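You operate a simulated robot arm through the tools that you are given. There is no shell and no other tool.

You are at the controls of a simulated robot arm. One attempt, no reset.

JOB
Measure the red jumbo with the size arm and set its brake by the chart.
Fine: swing the arm up again and switch the cooling on.
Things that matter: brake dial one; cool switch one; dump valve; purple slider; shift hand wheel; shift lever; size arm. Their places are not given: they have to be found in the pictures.

Only the result counts: the job must be done as asked and must still hold three seconds after the hand-in. Knocking over, shifting, dropping, spilling or breaking anything else fails it.

ROBOT AND FRAMES
A 7-joint arm with a two-finger parallel gripper, fixed in place. Base frame: the origin is at the foot of the arm, x ahead of it, y to its left, z up. Readings come in mm, rad, newtons and seconds.
Its first joint turns from -2.897 to 2.897 rad. Payload 4.4 kg.
The TCP is the grasp point between the finger pads, 23 mm short of the fingertips. In the tool frame z runs along the fingers and y along their closing line. The gripper opens to 94 mm. The fingers are 38 mm wide and 10 mm thick; the gripper's body (54 by 96 mm) begins 39 mm behind the TCP.
Orientation is told as [roll, pitch, yaw] about the base's x, y, z axes, in that order, counted from this pose: with the fingers straight down and closing along the base's y, the tool's x points along the base's -x, its y along +y and its z along -z.

CONTROLS
- The arm moves only by the tool step_arm. Its argument "increments" is a list that holds one entry, the list of rows, each a list of 6 numbers: the shift along the base's x, y, z in units of 200 mm (1.0 is 200 mm), then the turn, a rotation vector about the base's x, y, z in units of 45 degrees (1.0 is 45 degrees). In form: [[[dx, dy, dz, ax, ay, az], ...]]. A call has 1 to 20 rows; each row is the pose to reach, as a shift and turn from the pose commanded when the call began. "claw" is the finger opening in mm, from 0 to 94, set as the call begins (left out, the last holds). A call with a number of a shift or a turn outside -1 to 1 is refused whole. Each row takes 0.2 s and may step no farther than 50 mm and 0.15 rad from the row before; otherwise, or with a gripper value out of range, the whole call is refused. Where a pose cannot be reached the arm comes as near as it can. A force on the tool above 50 N (or 10 N above the force at the start of the call, whichever is more), or a blocked arm, ends the call early, and 0.2 s more pass. The fingers move at their own pace (about 72 mm/s each) and stop on an object; they squeeze with about 33 N. The grip force told is the motor's: it shows also when the fingers shut on nothing. Time passes only in rows, and 0.2 s behind the last, so rows that repeat a pose let the fingers close. It gives the time, the measured TCP pose, the force on the tool (base axes), the opening and the grip force at its end, in the units of the frame above (readings bear some noise), with the torque about the TCP (base axes, N m) and any sound that the robot's microphone picked up, and new pictures: "views" is both (left out), scene, wrist or none.
- Cameras (640 x 400 px; columns grow to the right, rows downward): "scene" is fixed at [220, 500.4, 1407.7]; the picture's right is [0.24, -0.97, 0.00], its down [-0.72, -0.18, -0.67] and it looks along [0.65, 0.16, -0.75] (base axes); focal length 323 px, centre (320, 200). "wrist" rides on the gripper at [86, 16, -75] in the tool frame; the picture's right is [-0.18, 0.98, 0.00], its down [-0.58, -0.11, -0.81] and it looks along [-0.79, -0.15, 0.59] (tool axes); focal length 243 px, centre (320, 200).
- pixel_to_xyz(camera, pixels): for up to 12 pixels [column, row] of the newest picture of that camera ("zoom" is the newest enlarged one), the place [x, y, z] in the base frame of the surface seen there, good to about 3 mm. No time passes.
- zoom(camera, box): a new picture of the part [left, top, right, bottom] of that camera's present view, enlarged. No time passes.
- close_job(): hands the job in; it is judged then, once.

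Unless the task says otherwise, let go and move clear before handing in.

The tools are called after ">>>" by a JSON object that holds its "method" and its "body". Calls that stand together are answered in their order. step_arm: Moves the arm, as the interface text tells. Its arguments: {"type":"object","properties":{"increments":{"type":"array"},"claw":{"type":"number"},"views":{"type":"string","enum":["both","scene","wrist","none"]}},"required":["increments"]} The other tools are called the same way: pixel_to_xyz (camera, pixels) gives the place of the surface under pixels of a picture; zoom (camera, box) takes an enlarged picture of a part of a camera's view; close_job () hands the job in.

At the start:

```text
time_s: 0.0
tcp_pos: [468.8, 366.8, 1155.2]
tcp_rot: [-0.001, 0.0, 0.0]
ft_force: [-0.2, 0.0, -0.1]
ft_torque: [0.01, -0.02, -0.02]
grip_width: 94.0
grasp_force: 0.0
```

scene: 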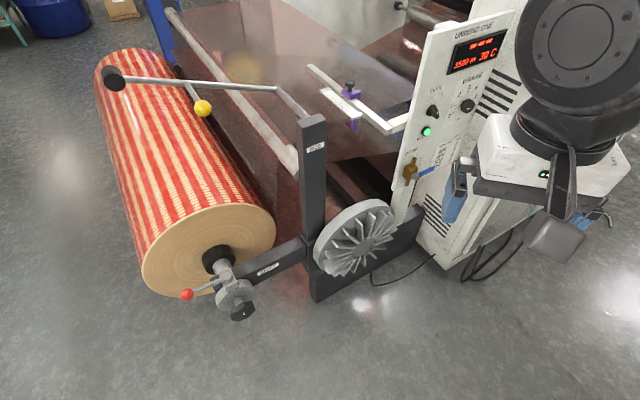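
wrist: 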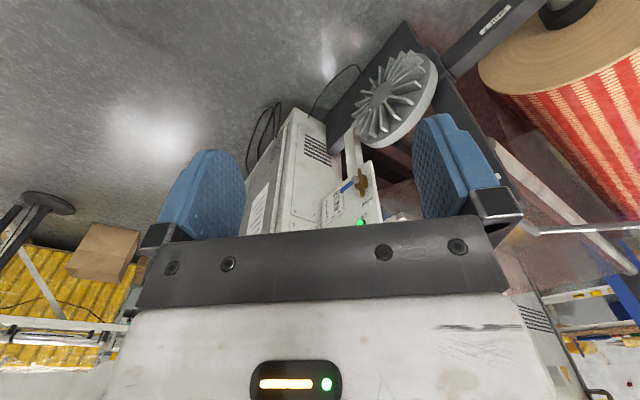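

The scene shows a red-striped jumbo roll at (190,170), a size arm with yellow ball at (203,108), and a control panel around (450,100). I will zoom in on the parts to find the chart, dials and switches.

>>> {"method": "zoom", "body": {"camera": "scene", "box": [380, 10, 540, 110]}}

>>> {"method": "zoom", "body": {"camera": "scene", "box": [380, 80, 540, 180]}}

>>> {"method": "zoom", "body": {"camera": "scene", "box": [80, 40, 340, 202]}}

>>> {"method": "zoom", "body": {"camera": "scene", "box": [160, 200, 440, 375]}}

```text
4.00 times, centred on (460, 60) of scene
```

zoom: 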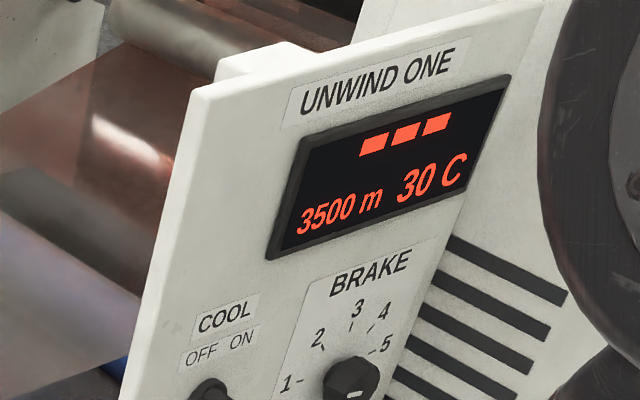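

```text
4.00 times, centred on (460, 130) of scene
```

zoom: 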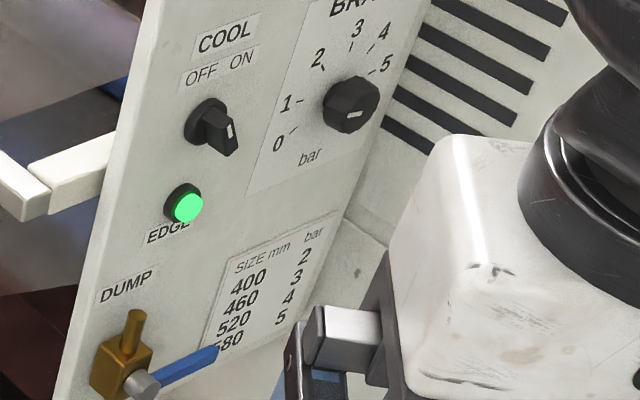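

```text
2.46 times, centred on (210, 121) of scene
```

zoom: 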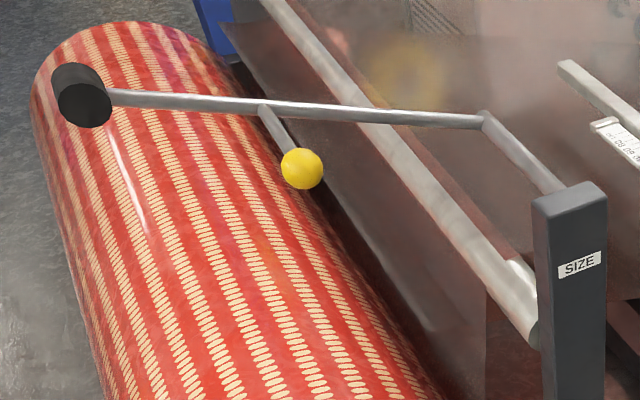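

```text
2.29 times, centred on (300, 288) of scene
```

zoom: 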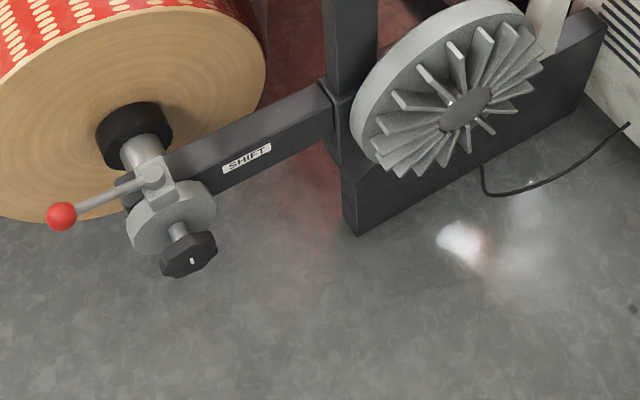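

The chart reads 400→2, 460→3, 520→4, 580→5 bar; the size display shows dashes. I'll get 3D positions of the main parts.

>>> {"method": "pixel_to_xyz", "body": {"camera": "scene", "pixels": [[203, 108], [114, 78], [190, 82], [276, 88], [302, 116], [312, 120], [313, 147], [186, 295], [240, 310], [205, 205], [150, 120], [120, 60]]}}

>>> {"method": "pixel_to_xyz", "body": {"camera": "scene", "pixels": [[467, 106], [453, 104], [460, 118], [437, 114], [431, 109], [427, 132], [409, 172], [414, 183], [430, 172], [440, 50], [505, 20], [420, 90]]}}

>>> {"method": "zoom", "body": {"camera": "scene", "box": [390, 130, 470, 180]}}

>>> {"method": "zoom", "body": {"camera": "scene", "box": [290, 50, 420, 131]}}

```text
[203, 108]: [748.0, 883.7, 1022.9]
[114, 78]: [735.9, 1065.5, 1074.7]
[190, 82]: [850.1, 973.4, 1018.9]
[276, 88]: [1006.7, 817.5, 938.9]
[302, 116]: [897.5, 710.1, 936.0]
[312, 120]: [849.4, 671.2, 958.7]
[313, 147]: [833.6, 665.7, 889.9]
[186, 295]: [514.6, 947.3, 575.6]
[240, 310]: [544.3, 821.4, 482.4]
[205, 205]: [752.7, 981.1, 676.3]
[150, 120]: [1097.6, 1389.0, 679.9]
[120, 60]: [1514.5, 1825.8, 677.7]
```

```text
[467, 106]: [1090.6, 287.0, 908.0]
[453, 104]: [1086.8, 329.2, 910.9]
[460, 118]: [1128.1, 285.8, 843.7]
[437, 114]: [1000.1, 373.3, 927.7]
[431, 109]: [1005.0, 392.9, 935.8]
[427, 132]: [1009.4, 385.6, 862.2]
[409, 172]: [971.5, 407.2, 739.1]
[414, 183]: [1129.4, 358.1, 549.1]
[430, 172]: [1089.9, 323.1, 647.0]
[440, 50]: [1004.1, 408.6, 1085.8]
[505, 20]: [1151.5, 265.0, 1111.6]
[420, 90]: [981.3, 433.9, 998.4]
```

```text
8.00 times, centred on (430, 155) of scene
```

zoom: 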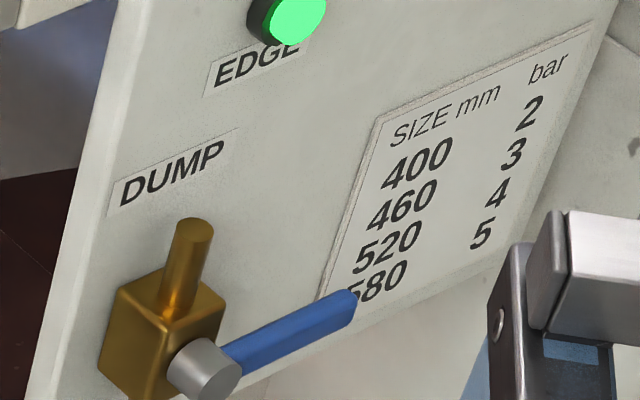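

```text
4.92 times, centred on (355, 90) of scene
```

zoom: 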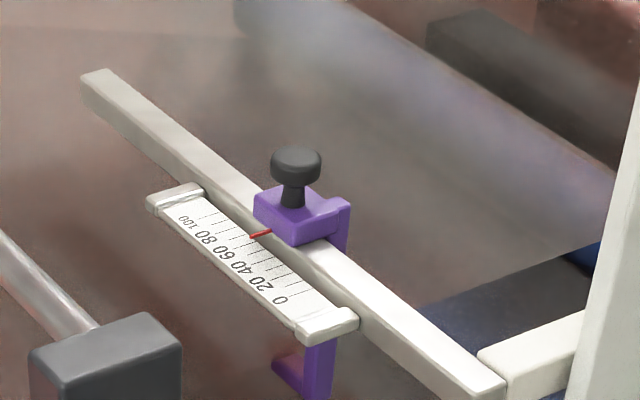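

The panel and size arm sit at about 45° to the base axes. I'll zoom in more on the knobs and sample more points to fix the geometry.

>>> {"method": "zoom", "body": {"camera": "scene", "box": [412, 80, 492, 130]}}

>>> {"method": "pixel_to_xyz", "body": {"camera": "scene", "pixels": [[450, 80], [480, 72], [440, 92], [445, 140], [420, 140], [470, 95], [400, 150], [463, 60], [500, 35], [217, 255], [225, 262], [160, 255]]}}

>>> {"method": "pixel_to_xyz", "body": {"camera": "scene", "pixels": [[210, 290], [260, 225], [265, 245], [147, 275], [200, 213], [300, 340], [500, 350], [355, 240], [105, 80], [122, 85], [240, 84], [150, 80]]}}

```text
8.00 times, centred on (452, 105) of scene
```

zoom: 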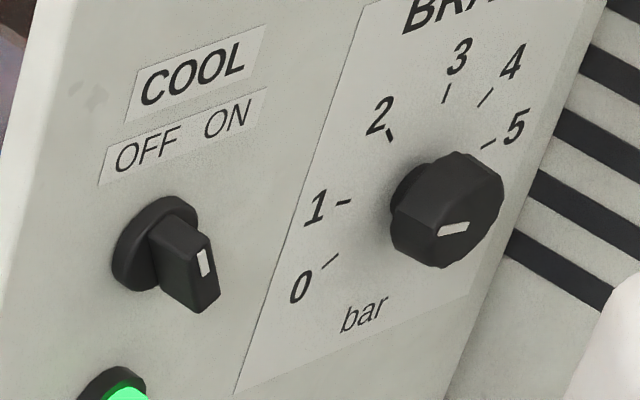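

```text
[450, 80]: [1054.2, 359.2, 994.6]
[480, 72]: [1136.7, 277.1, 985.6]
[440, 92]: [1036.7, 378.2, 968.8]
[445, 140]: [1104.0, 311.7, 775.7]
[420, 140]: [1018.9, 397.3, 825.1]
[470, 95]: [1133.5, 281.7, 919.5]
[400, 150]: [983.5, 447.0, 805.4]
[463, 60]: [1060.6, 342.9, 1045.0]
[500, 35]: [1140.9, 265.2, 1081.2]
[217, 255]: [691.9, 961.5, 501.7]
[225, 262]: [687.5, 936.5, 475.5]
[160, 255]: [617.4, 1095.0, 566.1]
```

```text
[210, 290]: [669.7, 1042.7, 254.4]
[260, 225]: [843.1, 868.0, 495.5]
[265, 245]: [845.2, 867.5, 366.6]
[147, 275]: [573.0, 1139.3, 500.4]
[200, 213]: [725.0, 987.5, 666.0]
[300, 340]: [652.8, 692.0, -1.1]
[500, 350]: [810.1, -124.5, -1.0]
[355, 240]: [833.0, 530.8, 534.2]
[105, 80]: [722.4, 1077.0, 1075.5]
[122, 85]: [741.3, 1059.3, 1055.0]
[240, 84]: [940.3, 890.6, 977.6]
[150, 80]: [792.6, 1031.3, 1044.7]
```

Floor is z≈0, the panel plane is x+y≈1414 (facing the arm at 45°). I'll zoom closer on the knobs and get precise points with zoom.

>>> {"method": "zoom", "body": {"camera": "scene", "box": [452, 94, 484, 114]}}

>>> {"method": "pixel_to_xyz", "body": {"camera": "zoom", "pixels": [[320, 270], [360, 160], [420, 200], [330, 200], [300, 330], [470, 180], [250, 250], [200, 150], [400, 300], [220, 300], [480, 260], [380, 120]]}}

>>> {"method": "zoom", "body": {"camera": "scene", "box": [420, 100, 452, 120]}}

>>> {"method": "pixel_to_xyz", "body": {"camera": "zoom", "pixels": [[320, 270], [360, 160], [420, 200], [330, 200], [300, 330], [250, 250], [200, 150], [400, 300], [220, 300], [280, 200], [150, 200], [350, 300]]}}

```text
16.00 times, centred on (468, 104) of scene
```

zoom: 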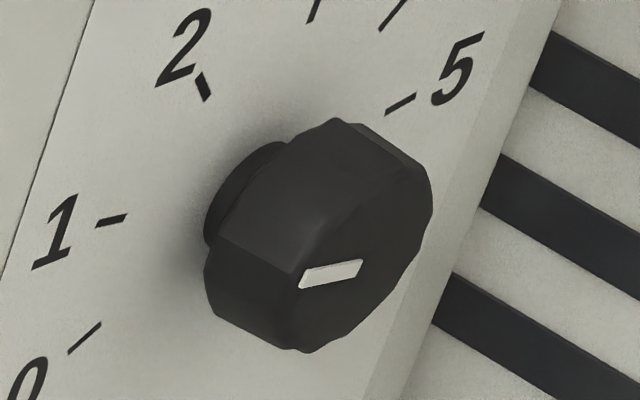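

```text
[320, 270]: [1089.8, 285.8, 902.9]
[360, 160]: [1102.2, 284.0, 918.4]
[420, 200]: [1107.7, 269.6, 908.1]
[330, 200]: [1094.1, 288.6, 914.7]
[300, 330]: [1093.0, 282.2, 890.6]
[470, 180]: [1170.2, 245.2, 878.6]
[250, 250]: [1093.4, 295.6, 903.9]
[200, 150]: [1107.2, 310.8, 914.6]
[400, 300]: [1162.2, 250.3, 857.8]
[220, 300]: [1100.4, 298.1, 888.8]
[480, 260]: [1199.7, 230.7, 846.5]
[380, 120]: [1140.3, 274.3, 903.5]
```

```text
16.00 times, centred on (436, 110) of scene
```

zoom: 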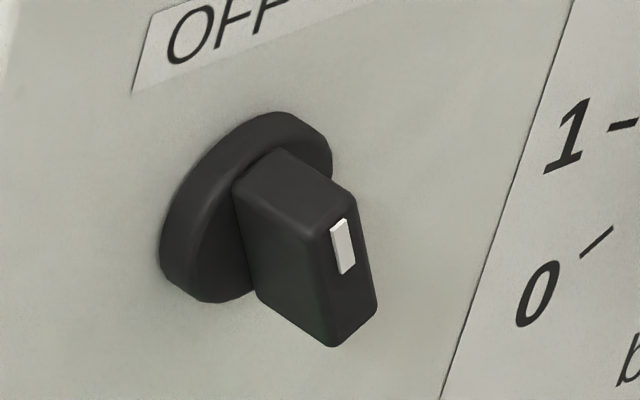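

```text
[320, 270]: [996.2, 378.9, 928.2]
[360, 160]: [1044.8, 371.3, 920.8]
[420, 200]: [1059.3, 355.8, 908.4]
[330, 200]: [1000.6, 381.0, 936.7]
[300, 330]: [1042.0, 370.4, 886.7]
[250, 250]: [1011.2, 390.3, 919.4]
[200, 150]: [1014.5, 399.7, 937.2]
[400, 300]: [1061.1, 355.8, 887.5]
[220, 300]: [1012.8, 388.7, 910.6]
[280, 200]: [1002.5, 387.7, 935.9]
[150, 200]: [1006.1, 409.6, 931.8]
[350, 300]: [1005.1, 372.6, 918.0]
```

The dial currently points at about 1 bar (mark in zoom at (330,273)), and the yellow ball centre is near (762,894,1013). I'll begin tilting the tool toward horizontal along the 45° direction while moving toward the size arm, and watch how the arm behaves.

>>> {"method": "step_arm", "body": {"increments": [[[0.04, 0.12, 0, 0.118, -0.118, 0], [0.08, 0.24, 0, 0.236, -0.236, 0], [0.12, 0.36, 0, 0.354, -0.354, 0], [0.16, 0.48, 0, 0.471, -0.471, 0], [0.2, 0.6, 0, 0.589, -0.589, 0], [0.24, 0.72, 0, 0.707, -0.707, 0]]], "claw": 94}}

```text
time_s: 1.4
tcp_pos: [519.2, 508.7, 1156.7]
tcp_rot: [0.616, -0.525, -0.17]
ft_force: [-1.0, 0.5, -0.7]
ft_torque: [-0.02, -0.03, 0.03]
grip_width: 93.9
grasp_force: 0.1
```

scene: 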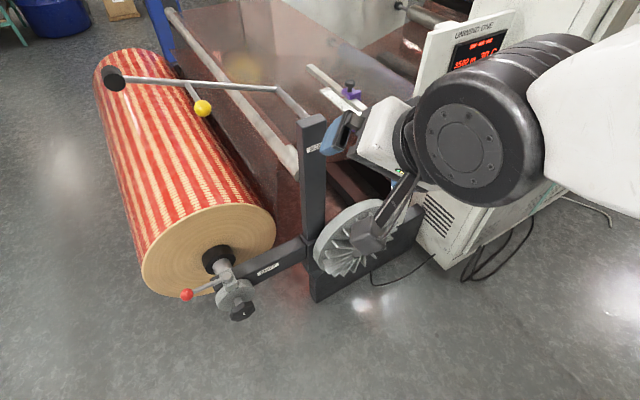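
wrist: 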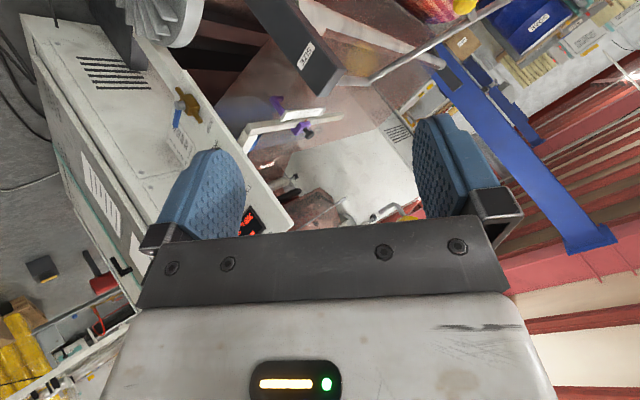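

The arm tracked well: TCP at (519,509,1157), tool tilted 45°. I'll tilt the remaining 45° and continue toward the ball (pixel 203,108).

>>> {"method": "step_arm", "body": {"increments": [[[0.06, 0.14, -0.03, 0.118, -0.118, 0], [0.12, 0.28, -0.06, 0.236, -0.236, 0], [0.18, 0.42, -0.09, 0.354, -0.354, 0], [0.24, 0.56, -0.12, 0.471, -0.471, 0], [0.3, 0.7, -0.15, 0.589, -0.589, 0], [0.36, 0.84, -0.18, 0.707, -0.707, 0]]]}}

```text
time_s: 2.8
tcp_pos: [564.3, 679.8, 1167.1]
tcp_rot: [1.344, -0.763, -0.678]
ft_force: [-0.4, 1.2, 1.2]
ft_torque: [-0.09, -0.03, 0.0]
grip_width: 94.0
grasp_force: 0.0
out of reach, approached as far as the arm can: row 4, 5, 6
```

scene: 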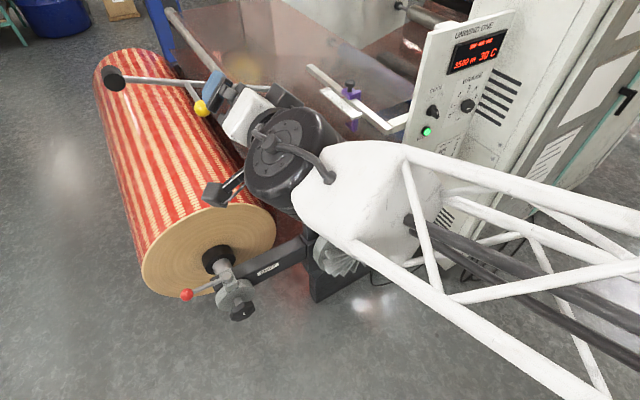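
wrist: 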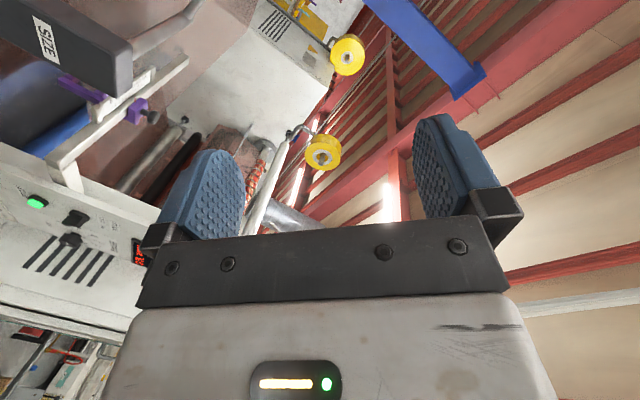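

The last rows were out of reach at this radius: TCP is (564,680,1167) with tilt not quite complete. I'll check the arm's own geometry from the scene picture (truss near (500,180)) to understand which limit binds.

>>> {"method": "pixel_to_xyz", "body": {"camera": "scene", "pixels": [[360, 170], [420, 160], [520, 185], [620, 220], [440, 290], [540, 360], [590, 290], [290, 140], [255, 105], [215, 85], [203, 108], [225, 190]]}}

>>> {"method": "zoom", "body": {"camera": "scene", "box": [180, 60, 360, 172]}}

```text
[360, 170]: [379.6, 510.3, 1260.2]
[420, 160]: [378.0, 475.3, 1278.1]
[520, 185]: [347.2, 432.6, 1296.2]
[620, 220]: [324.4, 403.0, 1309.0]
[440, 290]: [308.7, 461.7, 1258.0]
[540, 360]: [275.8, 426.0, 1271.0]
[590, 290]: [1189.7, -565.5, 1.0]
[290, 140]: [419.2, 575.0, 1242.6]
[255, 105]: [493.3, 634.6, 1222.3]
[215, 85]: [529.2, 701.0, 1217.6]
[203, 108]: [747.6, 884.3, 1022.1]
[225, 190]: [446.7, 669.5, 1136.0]
```

```text
3.56 times, centred on (270, 116) of scene
```

zoom: 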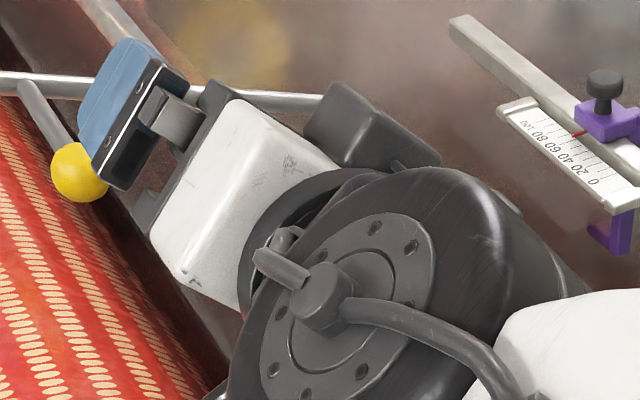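

The tool axis is now about (0.73,0.66,-0.16), only 9° below horizontal, and the forearm is clear. I'll move outward toward the ball, rolling 45° about the tool axis so the fingers close vertically.

>>> {"method": "step_arm", "body": {"increments": [[[0.08, 0.08, -0.09, 0.118, 0.118, 0], [0.16, 0.16, -0.18, 0.236, 0.236, 0], [0.24, 0.24, -0.27, 0.354, 0.354, 0], [0.32, 0.32, -0.36, 0.471, 0.471, 0], [0.4, 0.4, -0.45, 0.589, 0.589, 0], [0.48, 0.48, -0.54, 0.707, 0.707, 0]]]}}

```text
time_s: 4.2
tcp_pos: [679.7, 801.6, 1110.3]
tcp_rot: [1.33, -0.016, -0.653]
ft_force: [0.3, 0.5, 1.5]
ft_torque: [-0.02, 0.07, 0.01]
grip_width: 93.9
grasp_force: 0.1
out of reach, approached as far as the arm can: row 1, 2, 3, 4, 5, 6
```

scene: 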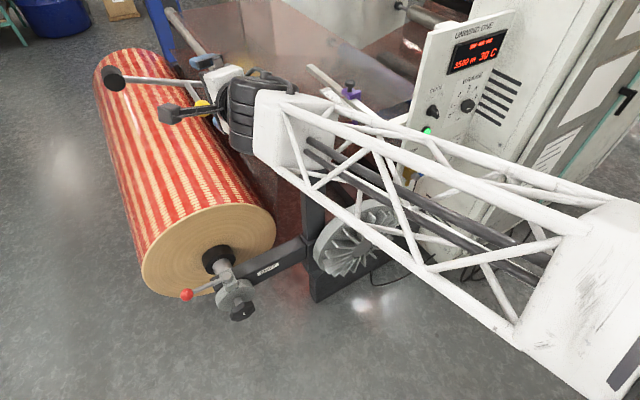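
wrist: 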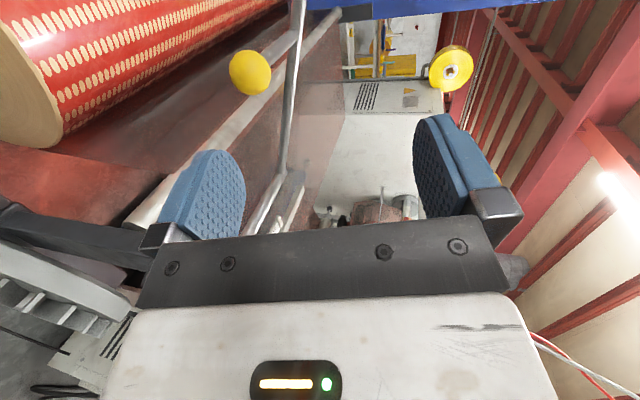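

The arm stopped short at (680,802,1110), tool 14° below horizontal. I'll query the forearm points to see the elbow position and slope, and the ball location again.

>>> {"method": "pixel_to_xyz", "body": {"camera": "scene", "pixels": [[300, 105], [420, 155], [540, 210], [600, 230], [330, 195], [420, 265], [510, 330], [560, 320], [250, 95], [240, 150], [203, 104], [215, 80]]}}

>>> {"method": "zoom", "body": {"camera": "scene", "box": [150, 50, 310, 150]}}

>>> {"method": "pixel_to_xyz", "body": {"camera": "wrist", "pixels": [[250, 72], [210, 200], [440, 170], [451, 68]]}}

```text
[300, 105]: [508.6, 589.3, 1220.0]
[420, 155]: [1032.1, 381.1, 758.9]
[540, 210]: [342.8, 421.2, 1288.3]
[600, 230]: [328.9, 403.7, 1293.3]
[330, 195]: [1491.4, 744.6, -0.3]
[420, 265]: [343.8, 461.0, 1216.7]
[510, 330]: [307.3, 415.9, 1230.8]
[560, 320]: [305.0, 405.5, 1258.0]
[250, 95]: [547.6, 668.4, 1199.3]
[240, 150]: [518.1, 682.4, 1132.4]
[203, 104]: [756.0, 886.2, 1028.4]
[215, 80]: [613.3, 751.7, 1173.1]
```

```text
4.00 times, centred on (230, 100) of scene
```

zoom: 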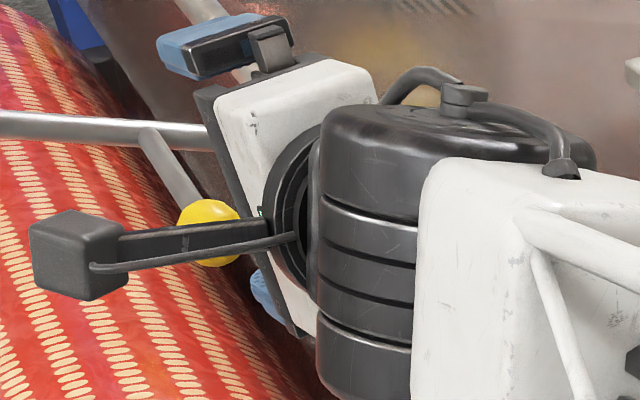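

```text
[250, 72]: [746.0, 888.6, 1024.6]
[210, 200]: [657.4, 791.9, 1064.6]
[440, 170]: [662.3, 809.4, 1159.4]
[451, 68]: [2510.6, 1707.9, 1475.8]
```

The ball is seen at (746,889,1025) and the forearm slopes ~16° down. I'll send a null row to see whether the commanded pose is still the unreachable one or the actual pose.

>>> {"method": "step_arm", "body": {"increments": [[[0, 0, 0, 0, 0, 0]]], "views": "none"}}

```text
time_s: 4.6
tcp_pos: [679.2, 801.7, 1109.8]
tcp_rot: [1.33, -0.014, -0.656]
ft_force: [-0.7, -0.4, -0.5]
ft_torque: [-0.04, 0.0, 0.03]
grip_width: 93.9
grasp_force: 0.0
```

The commanded pose has been reset to the actual pose, so further increments are relative to where it is. I'll test moving straight down 60 mm with the same orientation.

>>> {"method": "step_arm", "body": {"increments": [[[0, 0, -0.1, 0, 0, 0], [0, 0, -0.2, 0, 0, 0], [0, 0, -0.3, 0, 0, 0]]], "views": "none"}}

```text
time_s: 5.4
tcp_pos: [661.0, 777.0, 1001.0]
tcp_rot: [1.43, -0.011, -0.705]
ft_force: [0.4, 0.0, 0.7]
ft_torque: [0.04, 0.01, 0.02]
grip_width: 93.8
grasp_force: 0.0
out of reach, approached as far as the arm can: row 1, 2
```

The arm is now exactly at (661,777,1001), tool 8° below horizontal, pointing at the ball. I'll take fresh pictures with a small move up to line the fingers with the ball centre.

>>> {"method": "step_arm", "body": {"increments": [[[0.1, 0.12, 0.05, 0, 0, 0], [0.15, 0.2, 0.1, 0, 0, 0]]]}}

```text
time_s: 6.0
tcp_pos: [691.0, 815.8, 1019.3]
tcp_rot: [1.428, -0.011, -0.703]
ft_force: [0.7, 0.3, -0.3]
ft_torque: [-0.01, -0.03, -0.02]
grip_width: 94.0
grasp_force: 0.1
```

scene: 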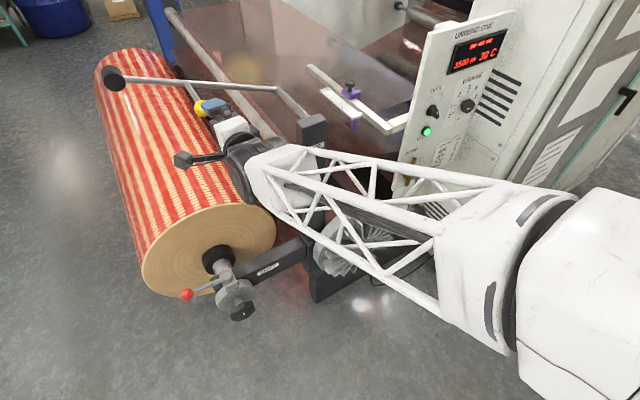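
wrist: 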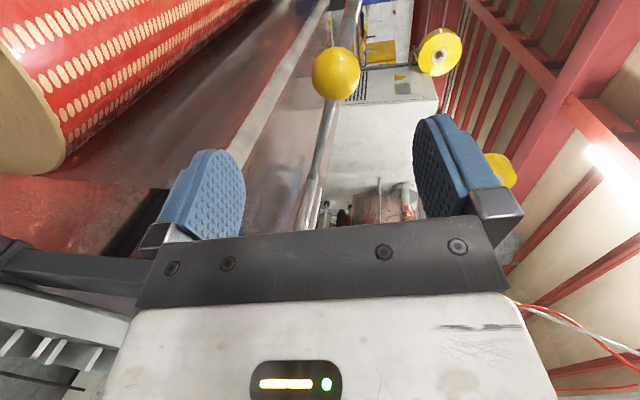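

The ball appears at wrist pixel (336,72), between the fingers; in the tool frame it is about 105 mm ahead and 10 mm up. I'll advance so the open fingers (94 mm) straddle the ball.

>>> {"method": "step_arm", "body": {"increments": [[[0.09, 0.1, 0.0, 0, 0, 0], [0.18, 0.2, 0.0, 0, 0, 0], [0.26, 0.29, -0.01, 0, 0, 0], [0.34, 0.37, -0.02, 0, 0, 0]]]}}

```text
time_s: 7.0
tcp_pos: [757.7, 889.9, 1015.9]
tcp_rot: [1.428, -0.01, -0.704]
ft_force: [-0.3, -0.4, 1.3]
ft_torque: [-0.02, 0.04, 0.0]
grip_width: 93.8
grasp_force: 0.0
```

scene: 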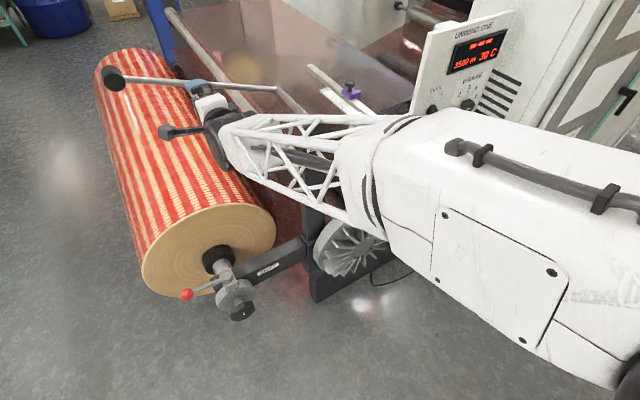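
wrist: 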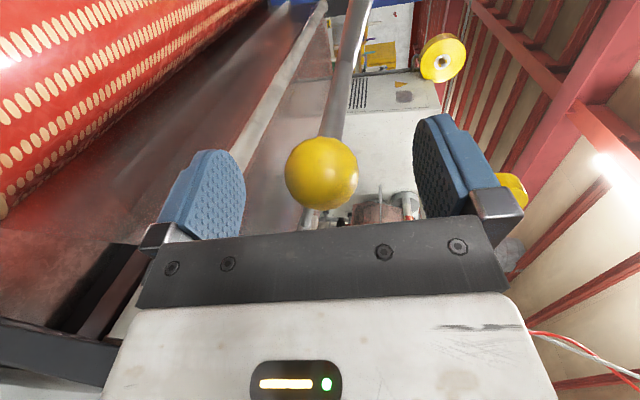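

The ball (wrist pixel (321,173)) sits between the finger pads, no contact force. I'll close the fingers to about 42 mm to cage the ball loosely, and check the forearm's clearance from the size post.

>>> {"method": "step_arm", "body": {"increments": [[[0, 0, 0, 0, 0, 0], [0, 0, 0, 0, 0, 0], [0, 0, 0, 0, 0, 0]]], "claw": 42}}

>>> {"method": "pixel_to_xyz", "body": {"camera": "scene", "pixels": [[240, 160], [300, 120], [340, 215], [375, 200], [350, 150], [310, 195], [420, 230], [313, 127]]}}

```text
time_s: 7.8
tcp_pos: [758.2, 889.2, 1015.3]
tcp_rot: [1.43, -0.011, -0.703]
ft_force: [0.2, -0.3, -0.9]
ft_torque: [0.01, -0.01, 0.0]
grip_width: 42.2
grasp_force: 0.1
```

scene: 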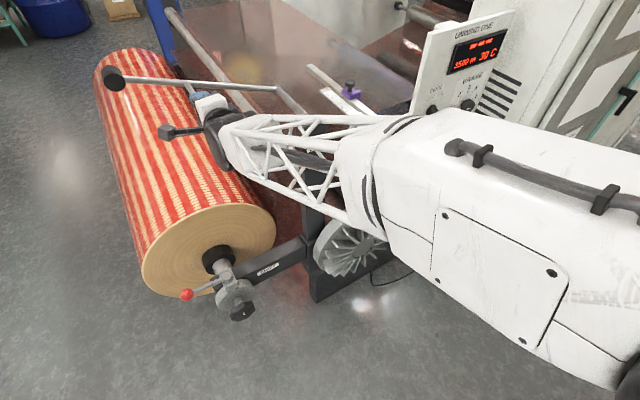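
wrist: 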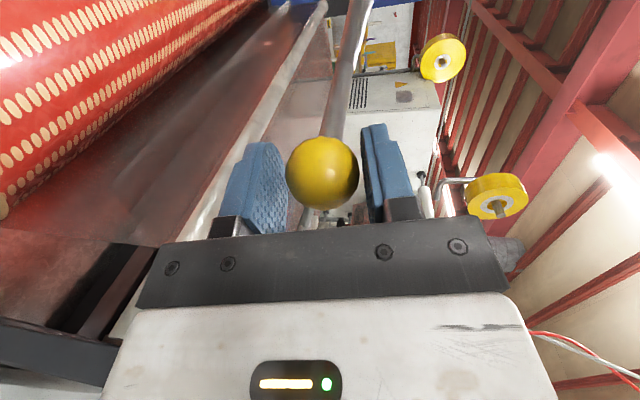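

```text
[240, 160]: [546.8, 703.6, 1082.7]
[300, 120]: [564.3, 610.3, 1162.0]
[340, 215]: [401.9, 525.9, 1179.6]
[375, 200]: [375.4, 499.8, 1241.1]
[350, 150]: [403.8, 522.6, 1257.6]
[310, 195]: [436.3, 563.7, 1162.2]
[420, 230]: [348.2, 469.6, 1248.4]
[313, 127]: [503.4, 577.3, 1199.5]
```

Cage is closed to 42 mm with no contact force. I'll now swing the ball down along its arc (pivot at about v=138, z=931, radius 245 mm), first 20° in four small rows.

>>> {"method": "step_arm", "body": {"increments": [[[-0.0226, 0.0226, -0.102, 0, 0, 0], [-0.0392, 0.0392, -0.2065, 0, 0, 0], [-0.0491, 0.0491, -0.3125, 0, 0, 0], [-0.0523, 0.0523, -0.4195, 0, 0, 0]]]}}

```text
time_s: 8.8
tcp_pos: [748.5, 902.3, 930.6]
tcp_rot: [1.428, -0.009, -0.703]
ft_force: [-3.5, -3.2, -3.4]
ft_torque: [-0.12, 0.11, 0.04]
grip_width: 43.8
grasp_force: 2.0
```

scene: 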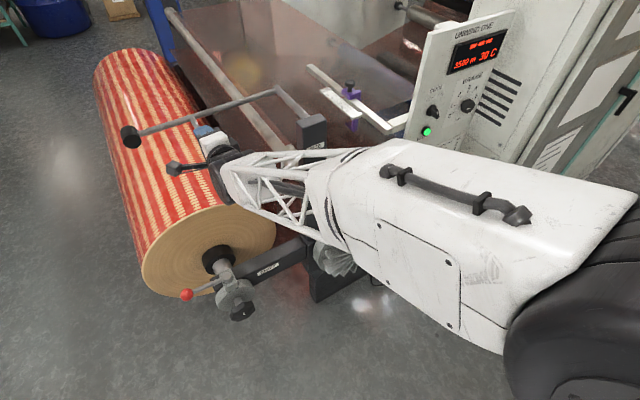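
wrist: 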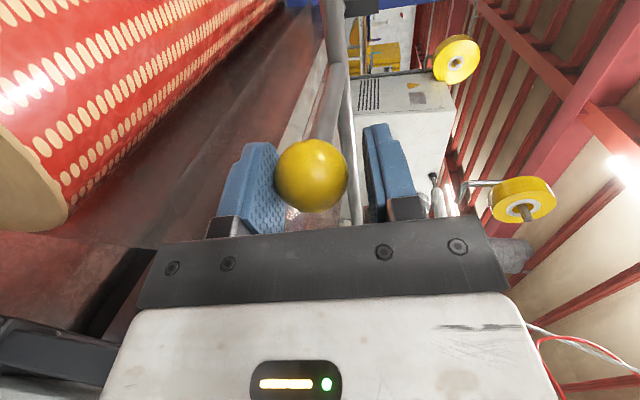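

The size arm followed and now rests on the lower finger (ball at (312,175)), force only a few N. I'll continue another 20° down the arc.

>>> {"method": "step_arm", "body": {"increments": [[[0.0032, -0.0032, -0.107, 0, 0, 0], [0.0131, -0.0131, -0.213, 0, 0, 0], [0.0297, -0.0297, -0.3175, 0, 0, 0], [0.0523, -0.0523, -0.4195, 0, 0, 0]]]}}

```text
time_s: 9.8
tcp_pos: [757.8, 890.7, 846.7]
tcp_rot: [1.428, -0.01, -0.704]
ft_force: [-2.0, -1.0, -2.8]
ft_torque: [-0.04, 0.07, 0.0]
grip_width: 44.0
grasp_force: 2.6
```

scene: 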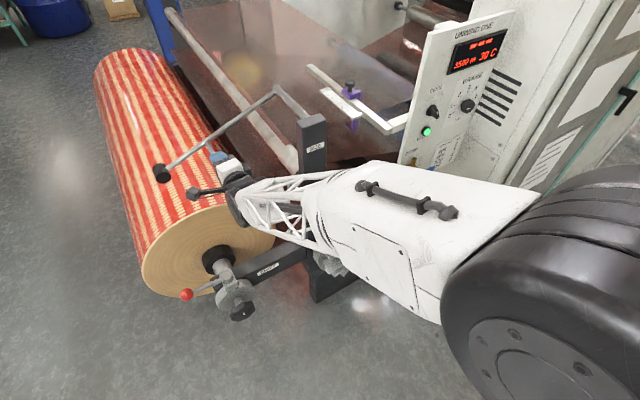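
wrist: 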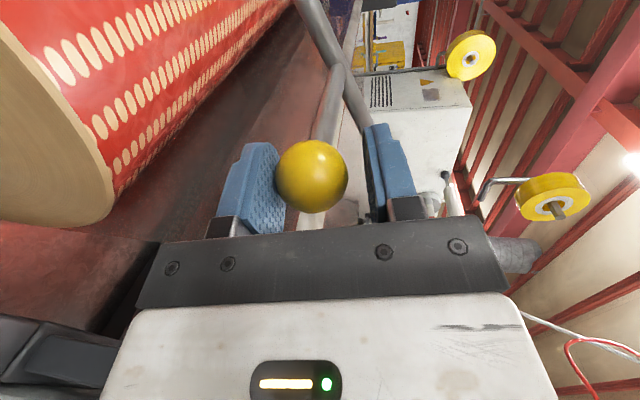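

Another 20° done; the roller is at scene (161,173). I'll check the display and the clearance between forearm and the post/wheel before going lower.

>>> {"method": "zoom", "body": {"camera": "scene", "box": [140, 130, 340, 255]}}

>>> {"method": "pixel_to_xyz", "body": {"camera": "scene", "pixels": [[240, 215], [290, 190], [290, 245], [320, 190], [300, 170], [313, 155], [335, 250], [161, 173], [185, 185], [330, 180], [250, 220], [235, 180]]}}

>>> {"method": "zoom", "body": {"camera": "scene", "box": [430, 20, 526, 80]}}

```text
3.20 times, centred on (240, 192) of scene
```

zoom: 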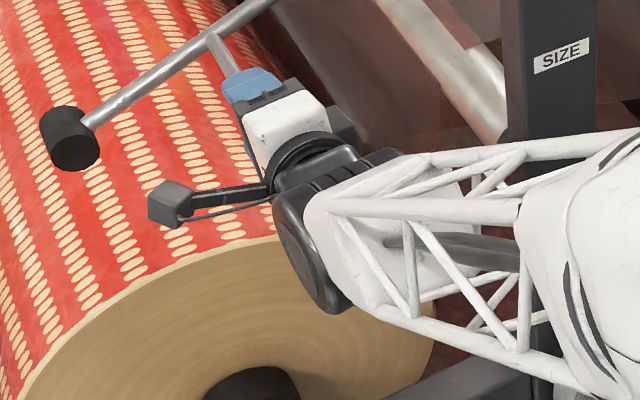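

```text
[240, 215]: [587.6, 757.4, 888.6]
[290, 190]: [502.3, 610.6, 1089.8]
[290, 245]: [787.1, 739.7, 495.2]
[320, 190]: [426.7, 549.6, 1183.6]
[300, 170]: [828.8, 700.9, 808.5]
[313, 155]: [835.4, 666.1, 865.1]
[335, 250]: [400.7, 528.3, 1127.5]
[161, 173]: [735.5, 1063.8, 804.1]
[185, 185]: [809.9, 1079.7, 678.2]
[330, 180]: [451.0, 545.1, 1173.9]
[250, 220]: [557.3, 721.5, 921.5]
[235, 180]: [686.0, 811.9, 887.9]
```

```text
6.67 times, centred on (478, 50) of scene
```

zoom: 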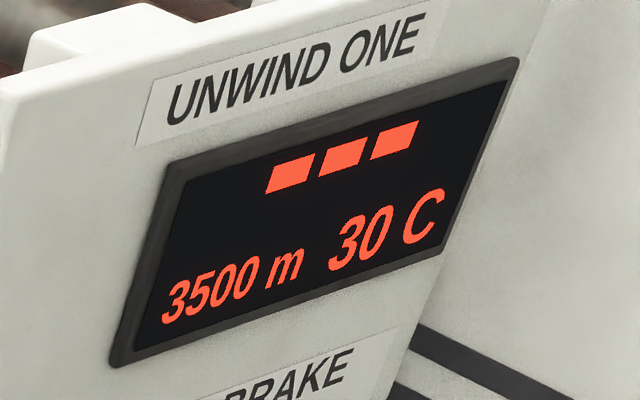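

Display still shows dashes; the roller is ~100 mm above the jumbo. I'll go another 10° down.

>>> {"method": "step_arm", "body": {"increments": [[[0.029, -0.029, -0.099, 0, 0, 0], [0.064, -0.064, -0.194, 0, 0, 0]]]}}

>>> {"method": "zoom", "body": {"camera": "scene", "box": [430, 20, 526, 80]}}

>>> {"method": "zoom", "body": {"camera": "scene", "box": [120, 130, 280, 230]}}

```text
time_s: 10.4
tcp_pos: [769.9, 878.5, 808.3]
tcp_rot: [1.43, -0.011, -0.704]
ft_force: [-1.9, -0.7, -4.5]
ft_torque: [-0.03, 0.04, -0.01]
grip_width: 43.7
grasp_force: 2.3
```

scene: 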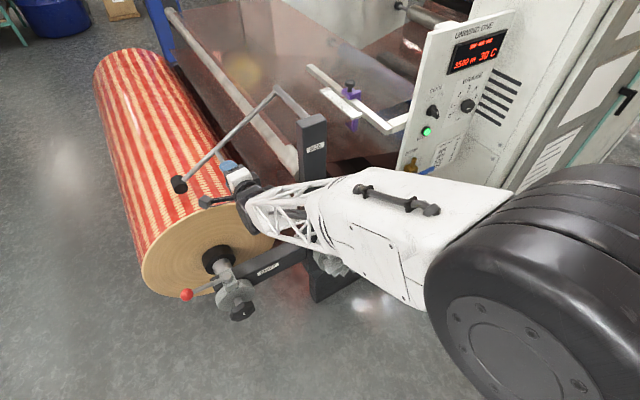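
wrist: 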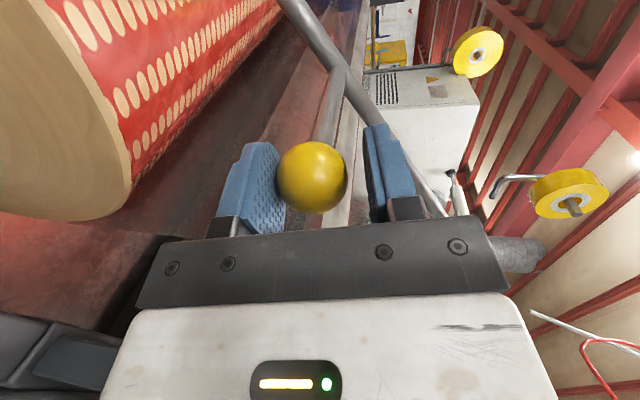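

```text
6.67 times, centred on (478, 50) of scene
```

zoom: 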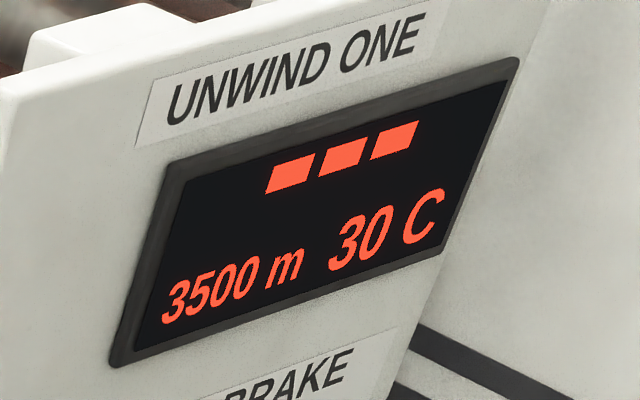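

```text
4.00 times, centred on (200, 180) of scene
```

zoom: 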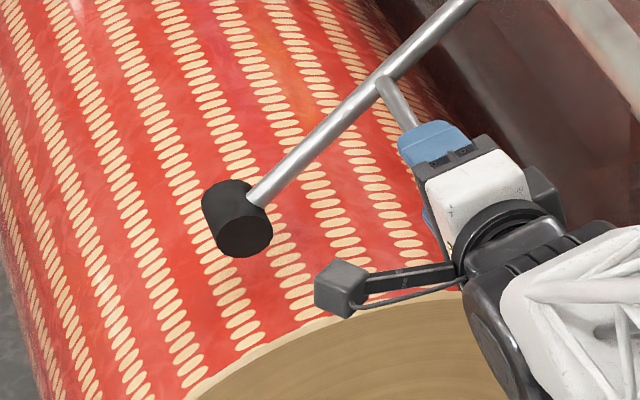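

Still dashes; roller is close above the surface. I'll continue in smaller angle steps (to about -34°) and watch the ball in the cage.

>>> {"method": "step_arm", "body": {"increments": [[[0.0156, -0.0156, -0.0365, 0, 0, 0], [0.0322, -0.0322, -0.0725, 0, 0, 0]]]}}

>>> {"method": "zoom", "body": {"camera": "scene", "box": [430, 20, 526, 80]}}

>>> {"method": "zoom", "body": {"camera": "scene", "box": [120, 130, 280, 230]}}

```text
time_s: 11.0
tcp_pos: [777.5, 872.0, 794.0]
tcp_rot: [1.43, -0.009, -0.703]
ft_force: [-1.1, -0.5, -4.2]
ft_torque: [-0.01, 0.05, -0.06]
grip_width: 43.1
grasp_force: 2.0
```

scene: 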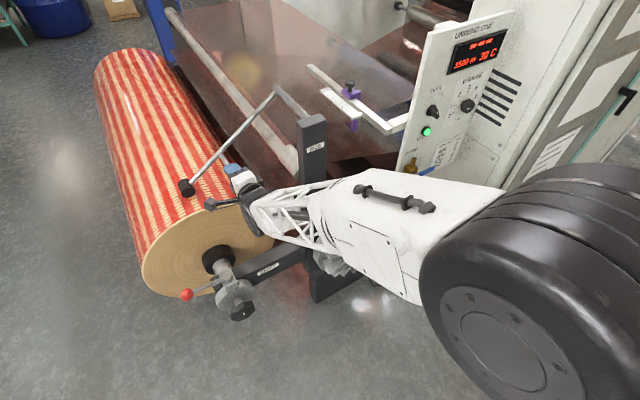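
wrist: 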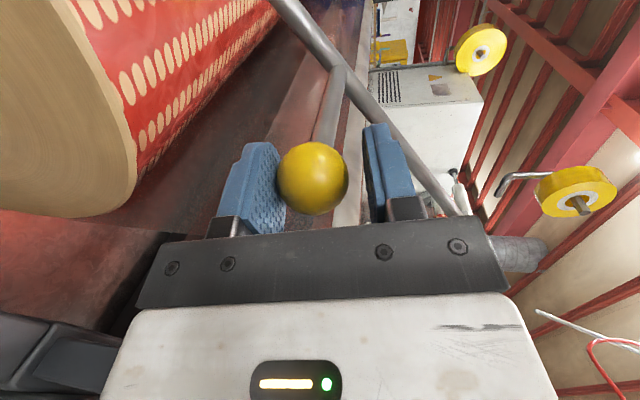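

```text
6.67 times, centred on (478, 50) of scene
```

zoom: 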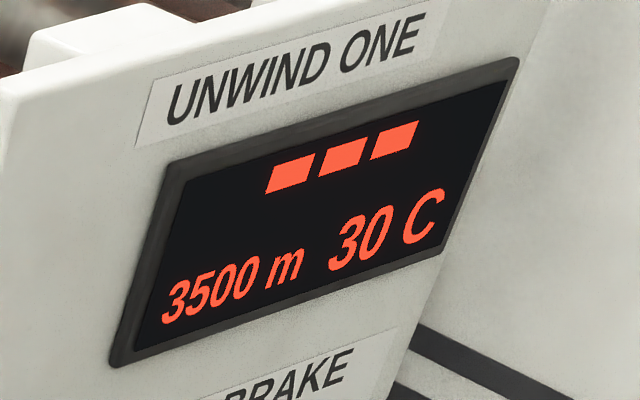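

```text
4.00 times, centred on (200, 180) of scene
```

zoom: 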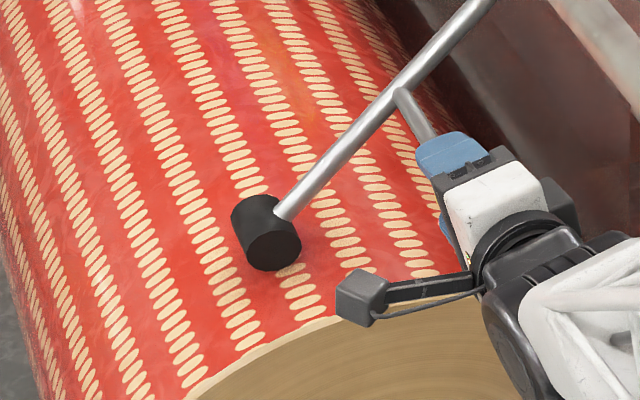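

Still dashes, with the ball resting on the lower finger. Continue 4° more.

>>> {"method": "step_arm", "body": {"increments": [[[0.0173, -0.0173, -0.035, 0, 0, 0], [0.0354, -0.0354, -0.0695, 0, 0, 0]]]}}

>>> {"method": "zoom", "body": {"camera": "scene", "box": [430, 20, 526, 80]}}

>>> {"method": "zoom", "body": {"camera": "scene", "box": [120, 130, 280, 230]}}

```text
time_s: 11.6
tcp_pos: [784.5, 866.9, 782.4]
tcp_rot: [1.431, -0.011, -0.703]
ft_force: [-1.0, 3.8, 7.2]
ft_torque: [0.0, -0.05, 0.03]
grip_width: 45.1
grasp_force: 3.9
```

scene: 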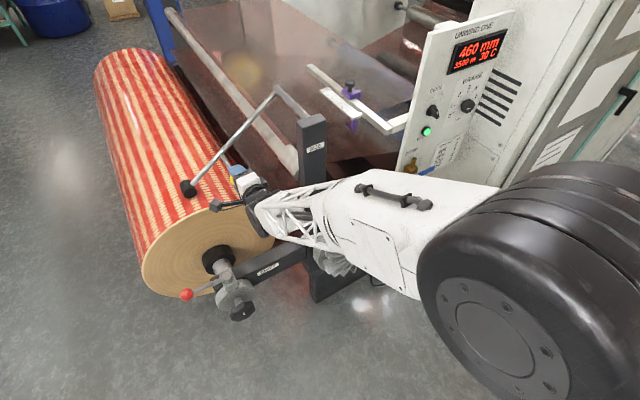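
wrist: 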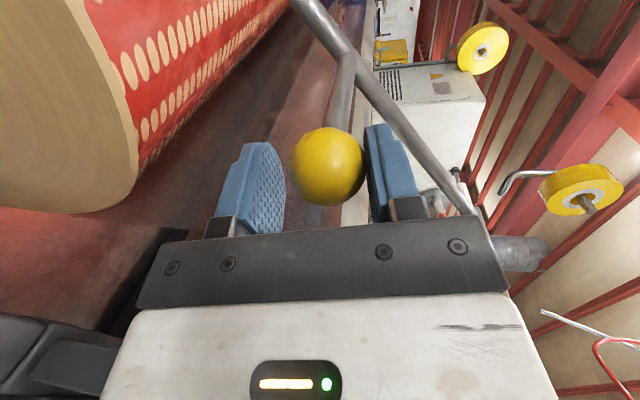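

```text
6.67 times, centred on (478, 50) of scene
```

zoom: 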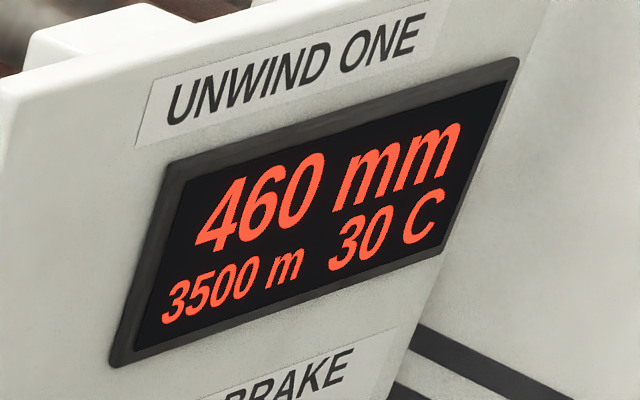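

```text
4.00 times, centred on (200, 180) of scene
```

zoom: 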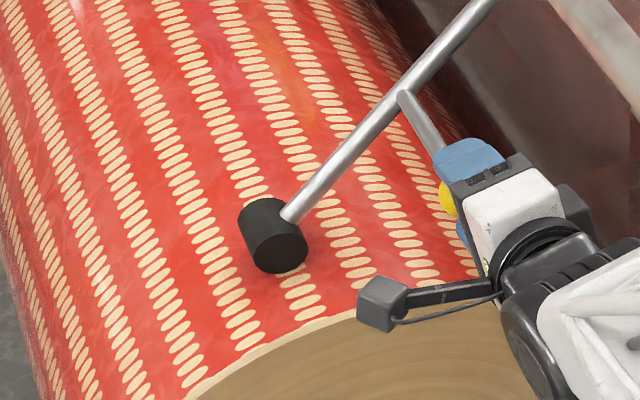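

The display now reads 460 mm (scene (478,50)), and the ball touches the upper finger: the roller is on the jumbo. I'll ease off slightly and dwell so the reading settles.

>>> {"method": "step_arm", "body": {"increments": [[[-0.009, 0.009, 0.017, 0, 0, 0], [-0.009, 0.009, 0.017, 0, 0, 0], [-0.009, 0.009, 0.017, 0, 0, 0], [-0.009, 0.009, 0.017, 0, 0, 0], [-0.009, 0.009, 0.017, 0, 0, 0], [-0.009, 0.009, 0.017, 0, 0, 0], [-0.009, 0.009, 0.017, 0, 0, 0], [-0.009, 0.009, 0.017, 0, 0, 0]]]}}

>>> {"method": "zoom", "body": {"camera": "scene", "box": [430, 20, 526, 80]}}

>>> {"method": "zoom", "body": {"camera": "scene", "box": [400, 90, 480, 140]}}

```text
time_s: 13.4
tcp_pos: [782.5, 867.9, 783.2]
tcp_rot: [1.428, -0.009, -0.703]
ft_force: [0.6, -0.2, -0.6]
ft_torque: [0.0, 0.01, -0.02]
grip_width: 41.8
grasp_force: 0.0
```

scene: 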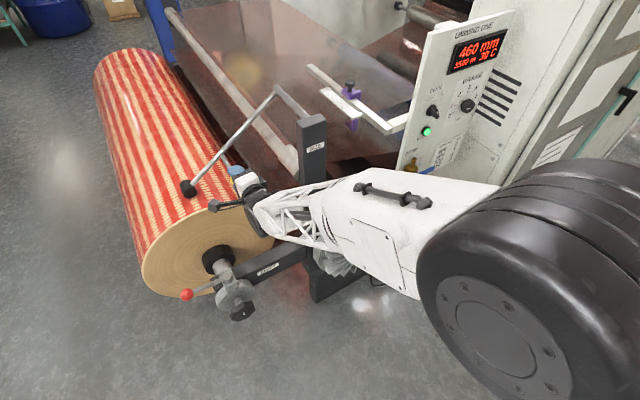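
wrist: 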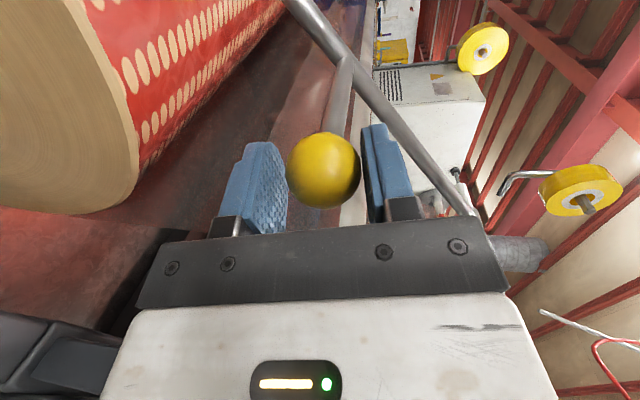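

```text
6.67 times, centred on (478, 50) of scene
```

zoom: 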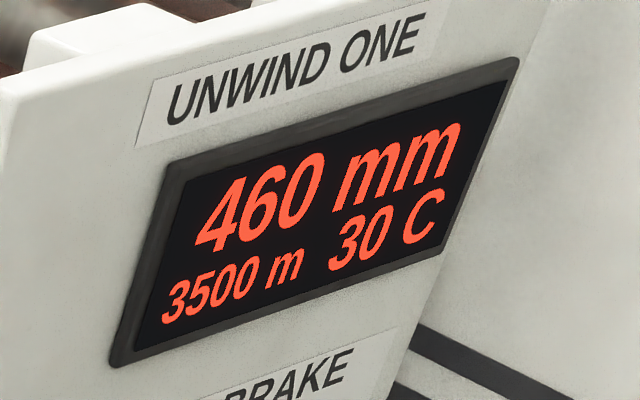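

```text
8.00 times, centred on (440, 115) of scene
```

zoom: 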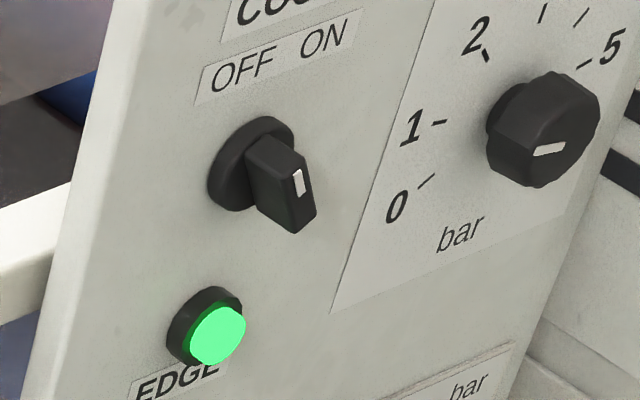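

The reading is a steady 460 mm, which the chart maps to 3 bar. Next I swing the size arm back up along the same arc with the lower finger carrying the ball.

>>> {"method": "step_arm", "body": {"increments": [[[-0.0361, 0.0361, 0.087, 0, 0, 0], [-0.0735, 0.0735, 0.1805, 0, 0, 0], [-0.105, 0.105, 0.278, 0, 0, 0], [-0.1305, 0.1305, 0.3795, 0, 0, 0], [-0.1492, 0.1492, 0.4835, 0, 0, 0], [-0.1619, 0.1619, 0.589, 0, 0, 0], [-0.1676, 0.1676, 0.696, 0, 0, 0], [-0.1672, 0.1672, 0.8035, 0, 0, 0]]]}}

```text
time_s: 15.2
tcp_pos: [748.8, 899.7, 944.5]
tcp_rot: [1.429, -0.011, -0.703]
ft_force: [0.7, 1.2, -4.0]
ft_torque: [0.04, -0.03, 0.01]
grip_width: 43.6
grasp_force: 2.4
```

scene: 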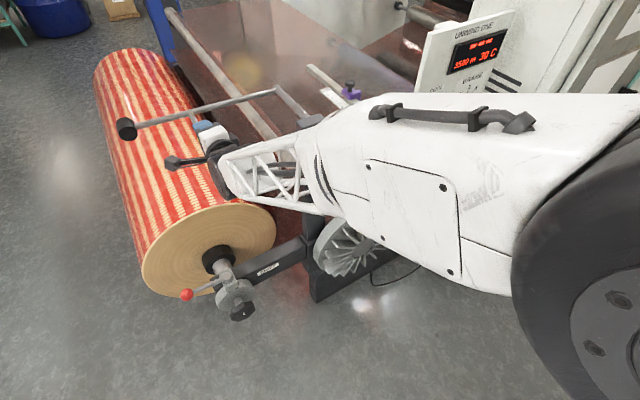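
wrist: 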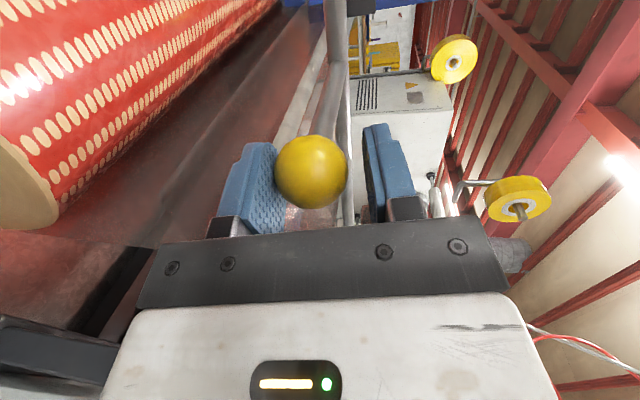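

The arm follows, ball at (311,172) on the lower finger. I'll continue up to about the original angle.

>>> {"method": "step_arm", "body": {"increments": [[[0.004, -0.004, 0.1035, 0, 0, 0], [0.0177, -0.0177, 0.209, 0, 0, 0], [0.0378, -0.0378, 0.3125, 0, 0, 0], [0.0477, -0.0477, 0.353, 0, 0, 0]]]}}

```text
time_s: 16.2
tcp_pos: [757.6, 890.9, 1014.2]
tcp_rot: [1.427, -0.01, -0.704]
ft_force: [-0.1, 0.3, 0.6]
ft_torque: [0.02, 0.03, -0.02]
grip_width: 41.8
grasp_force: 0.1
```

scene: 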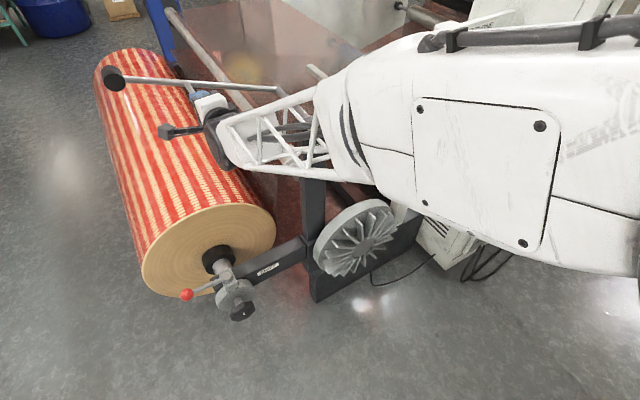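
wrist: 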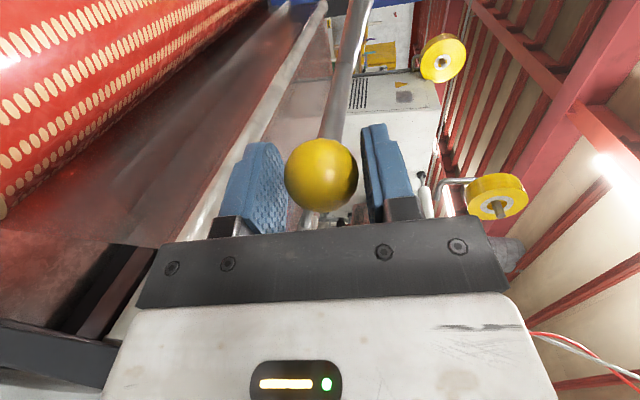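

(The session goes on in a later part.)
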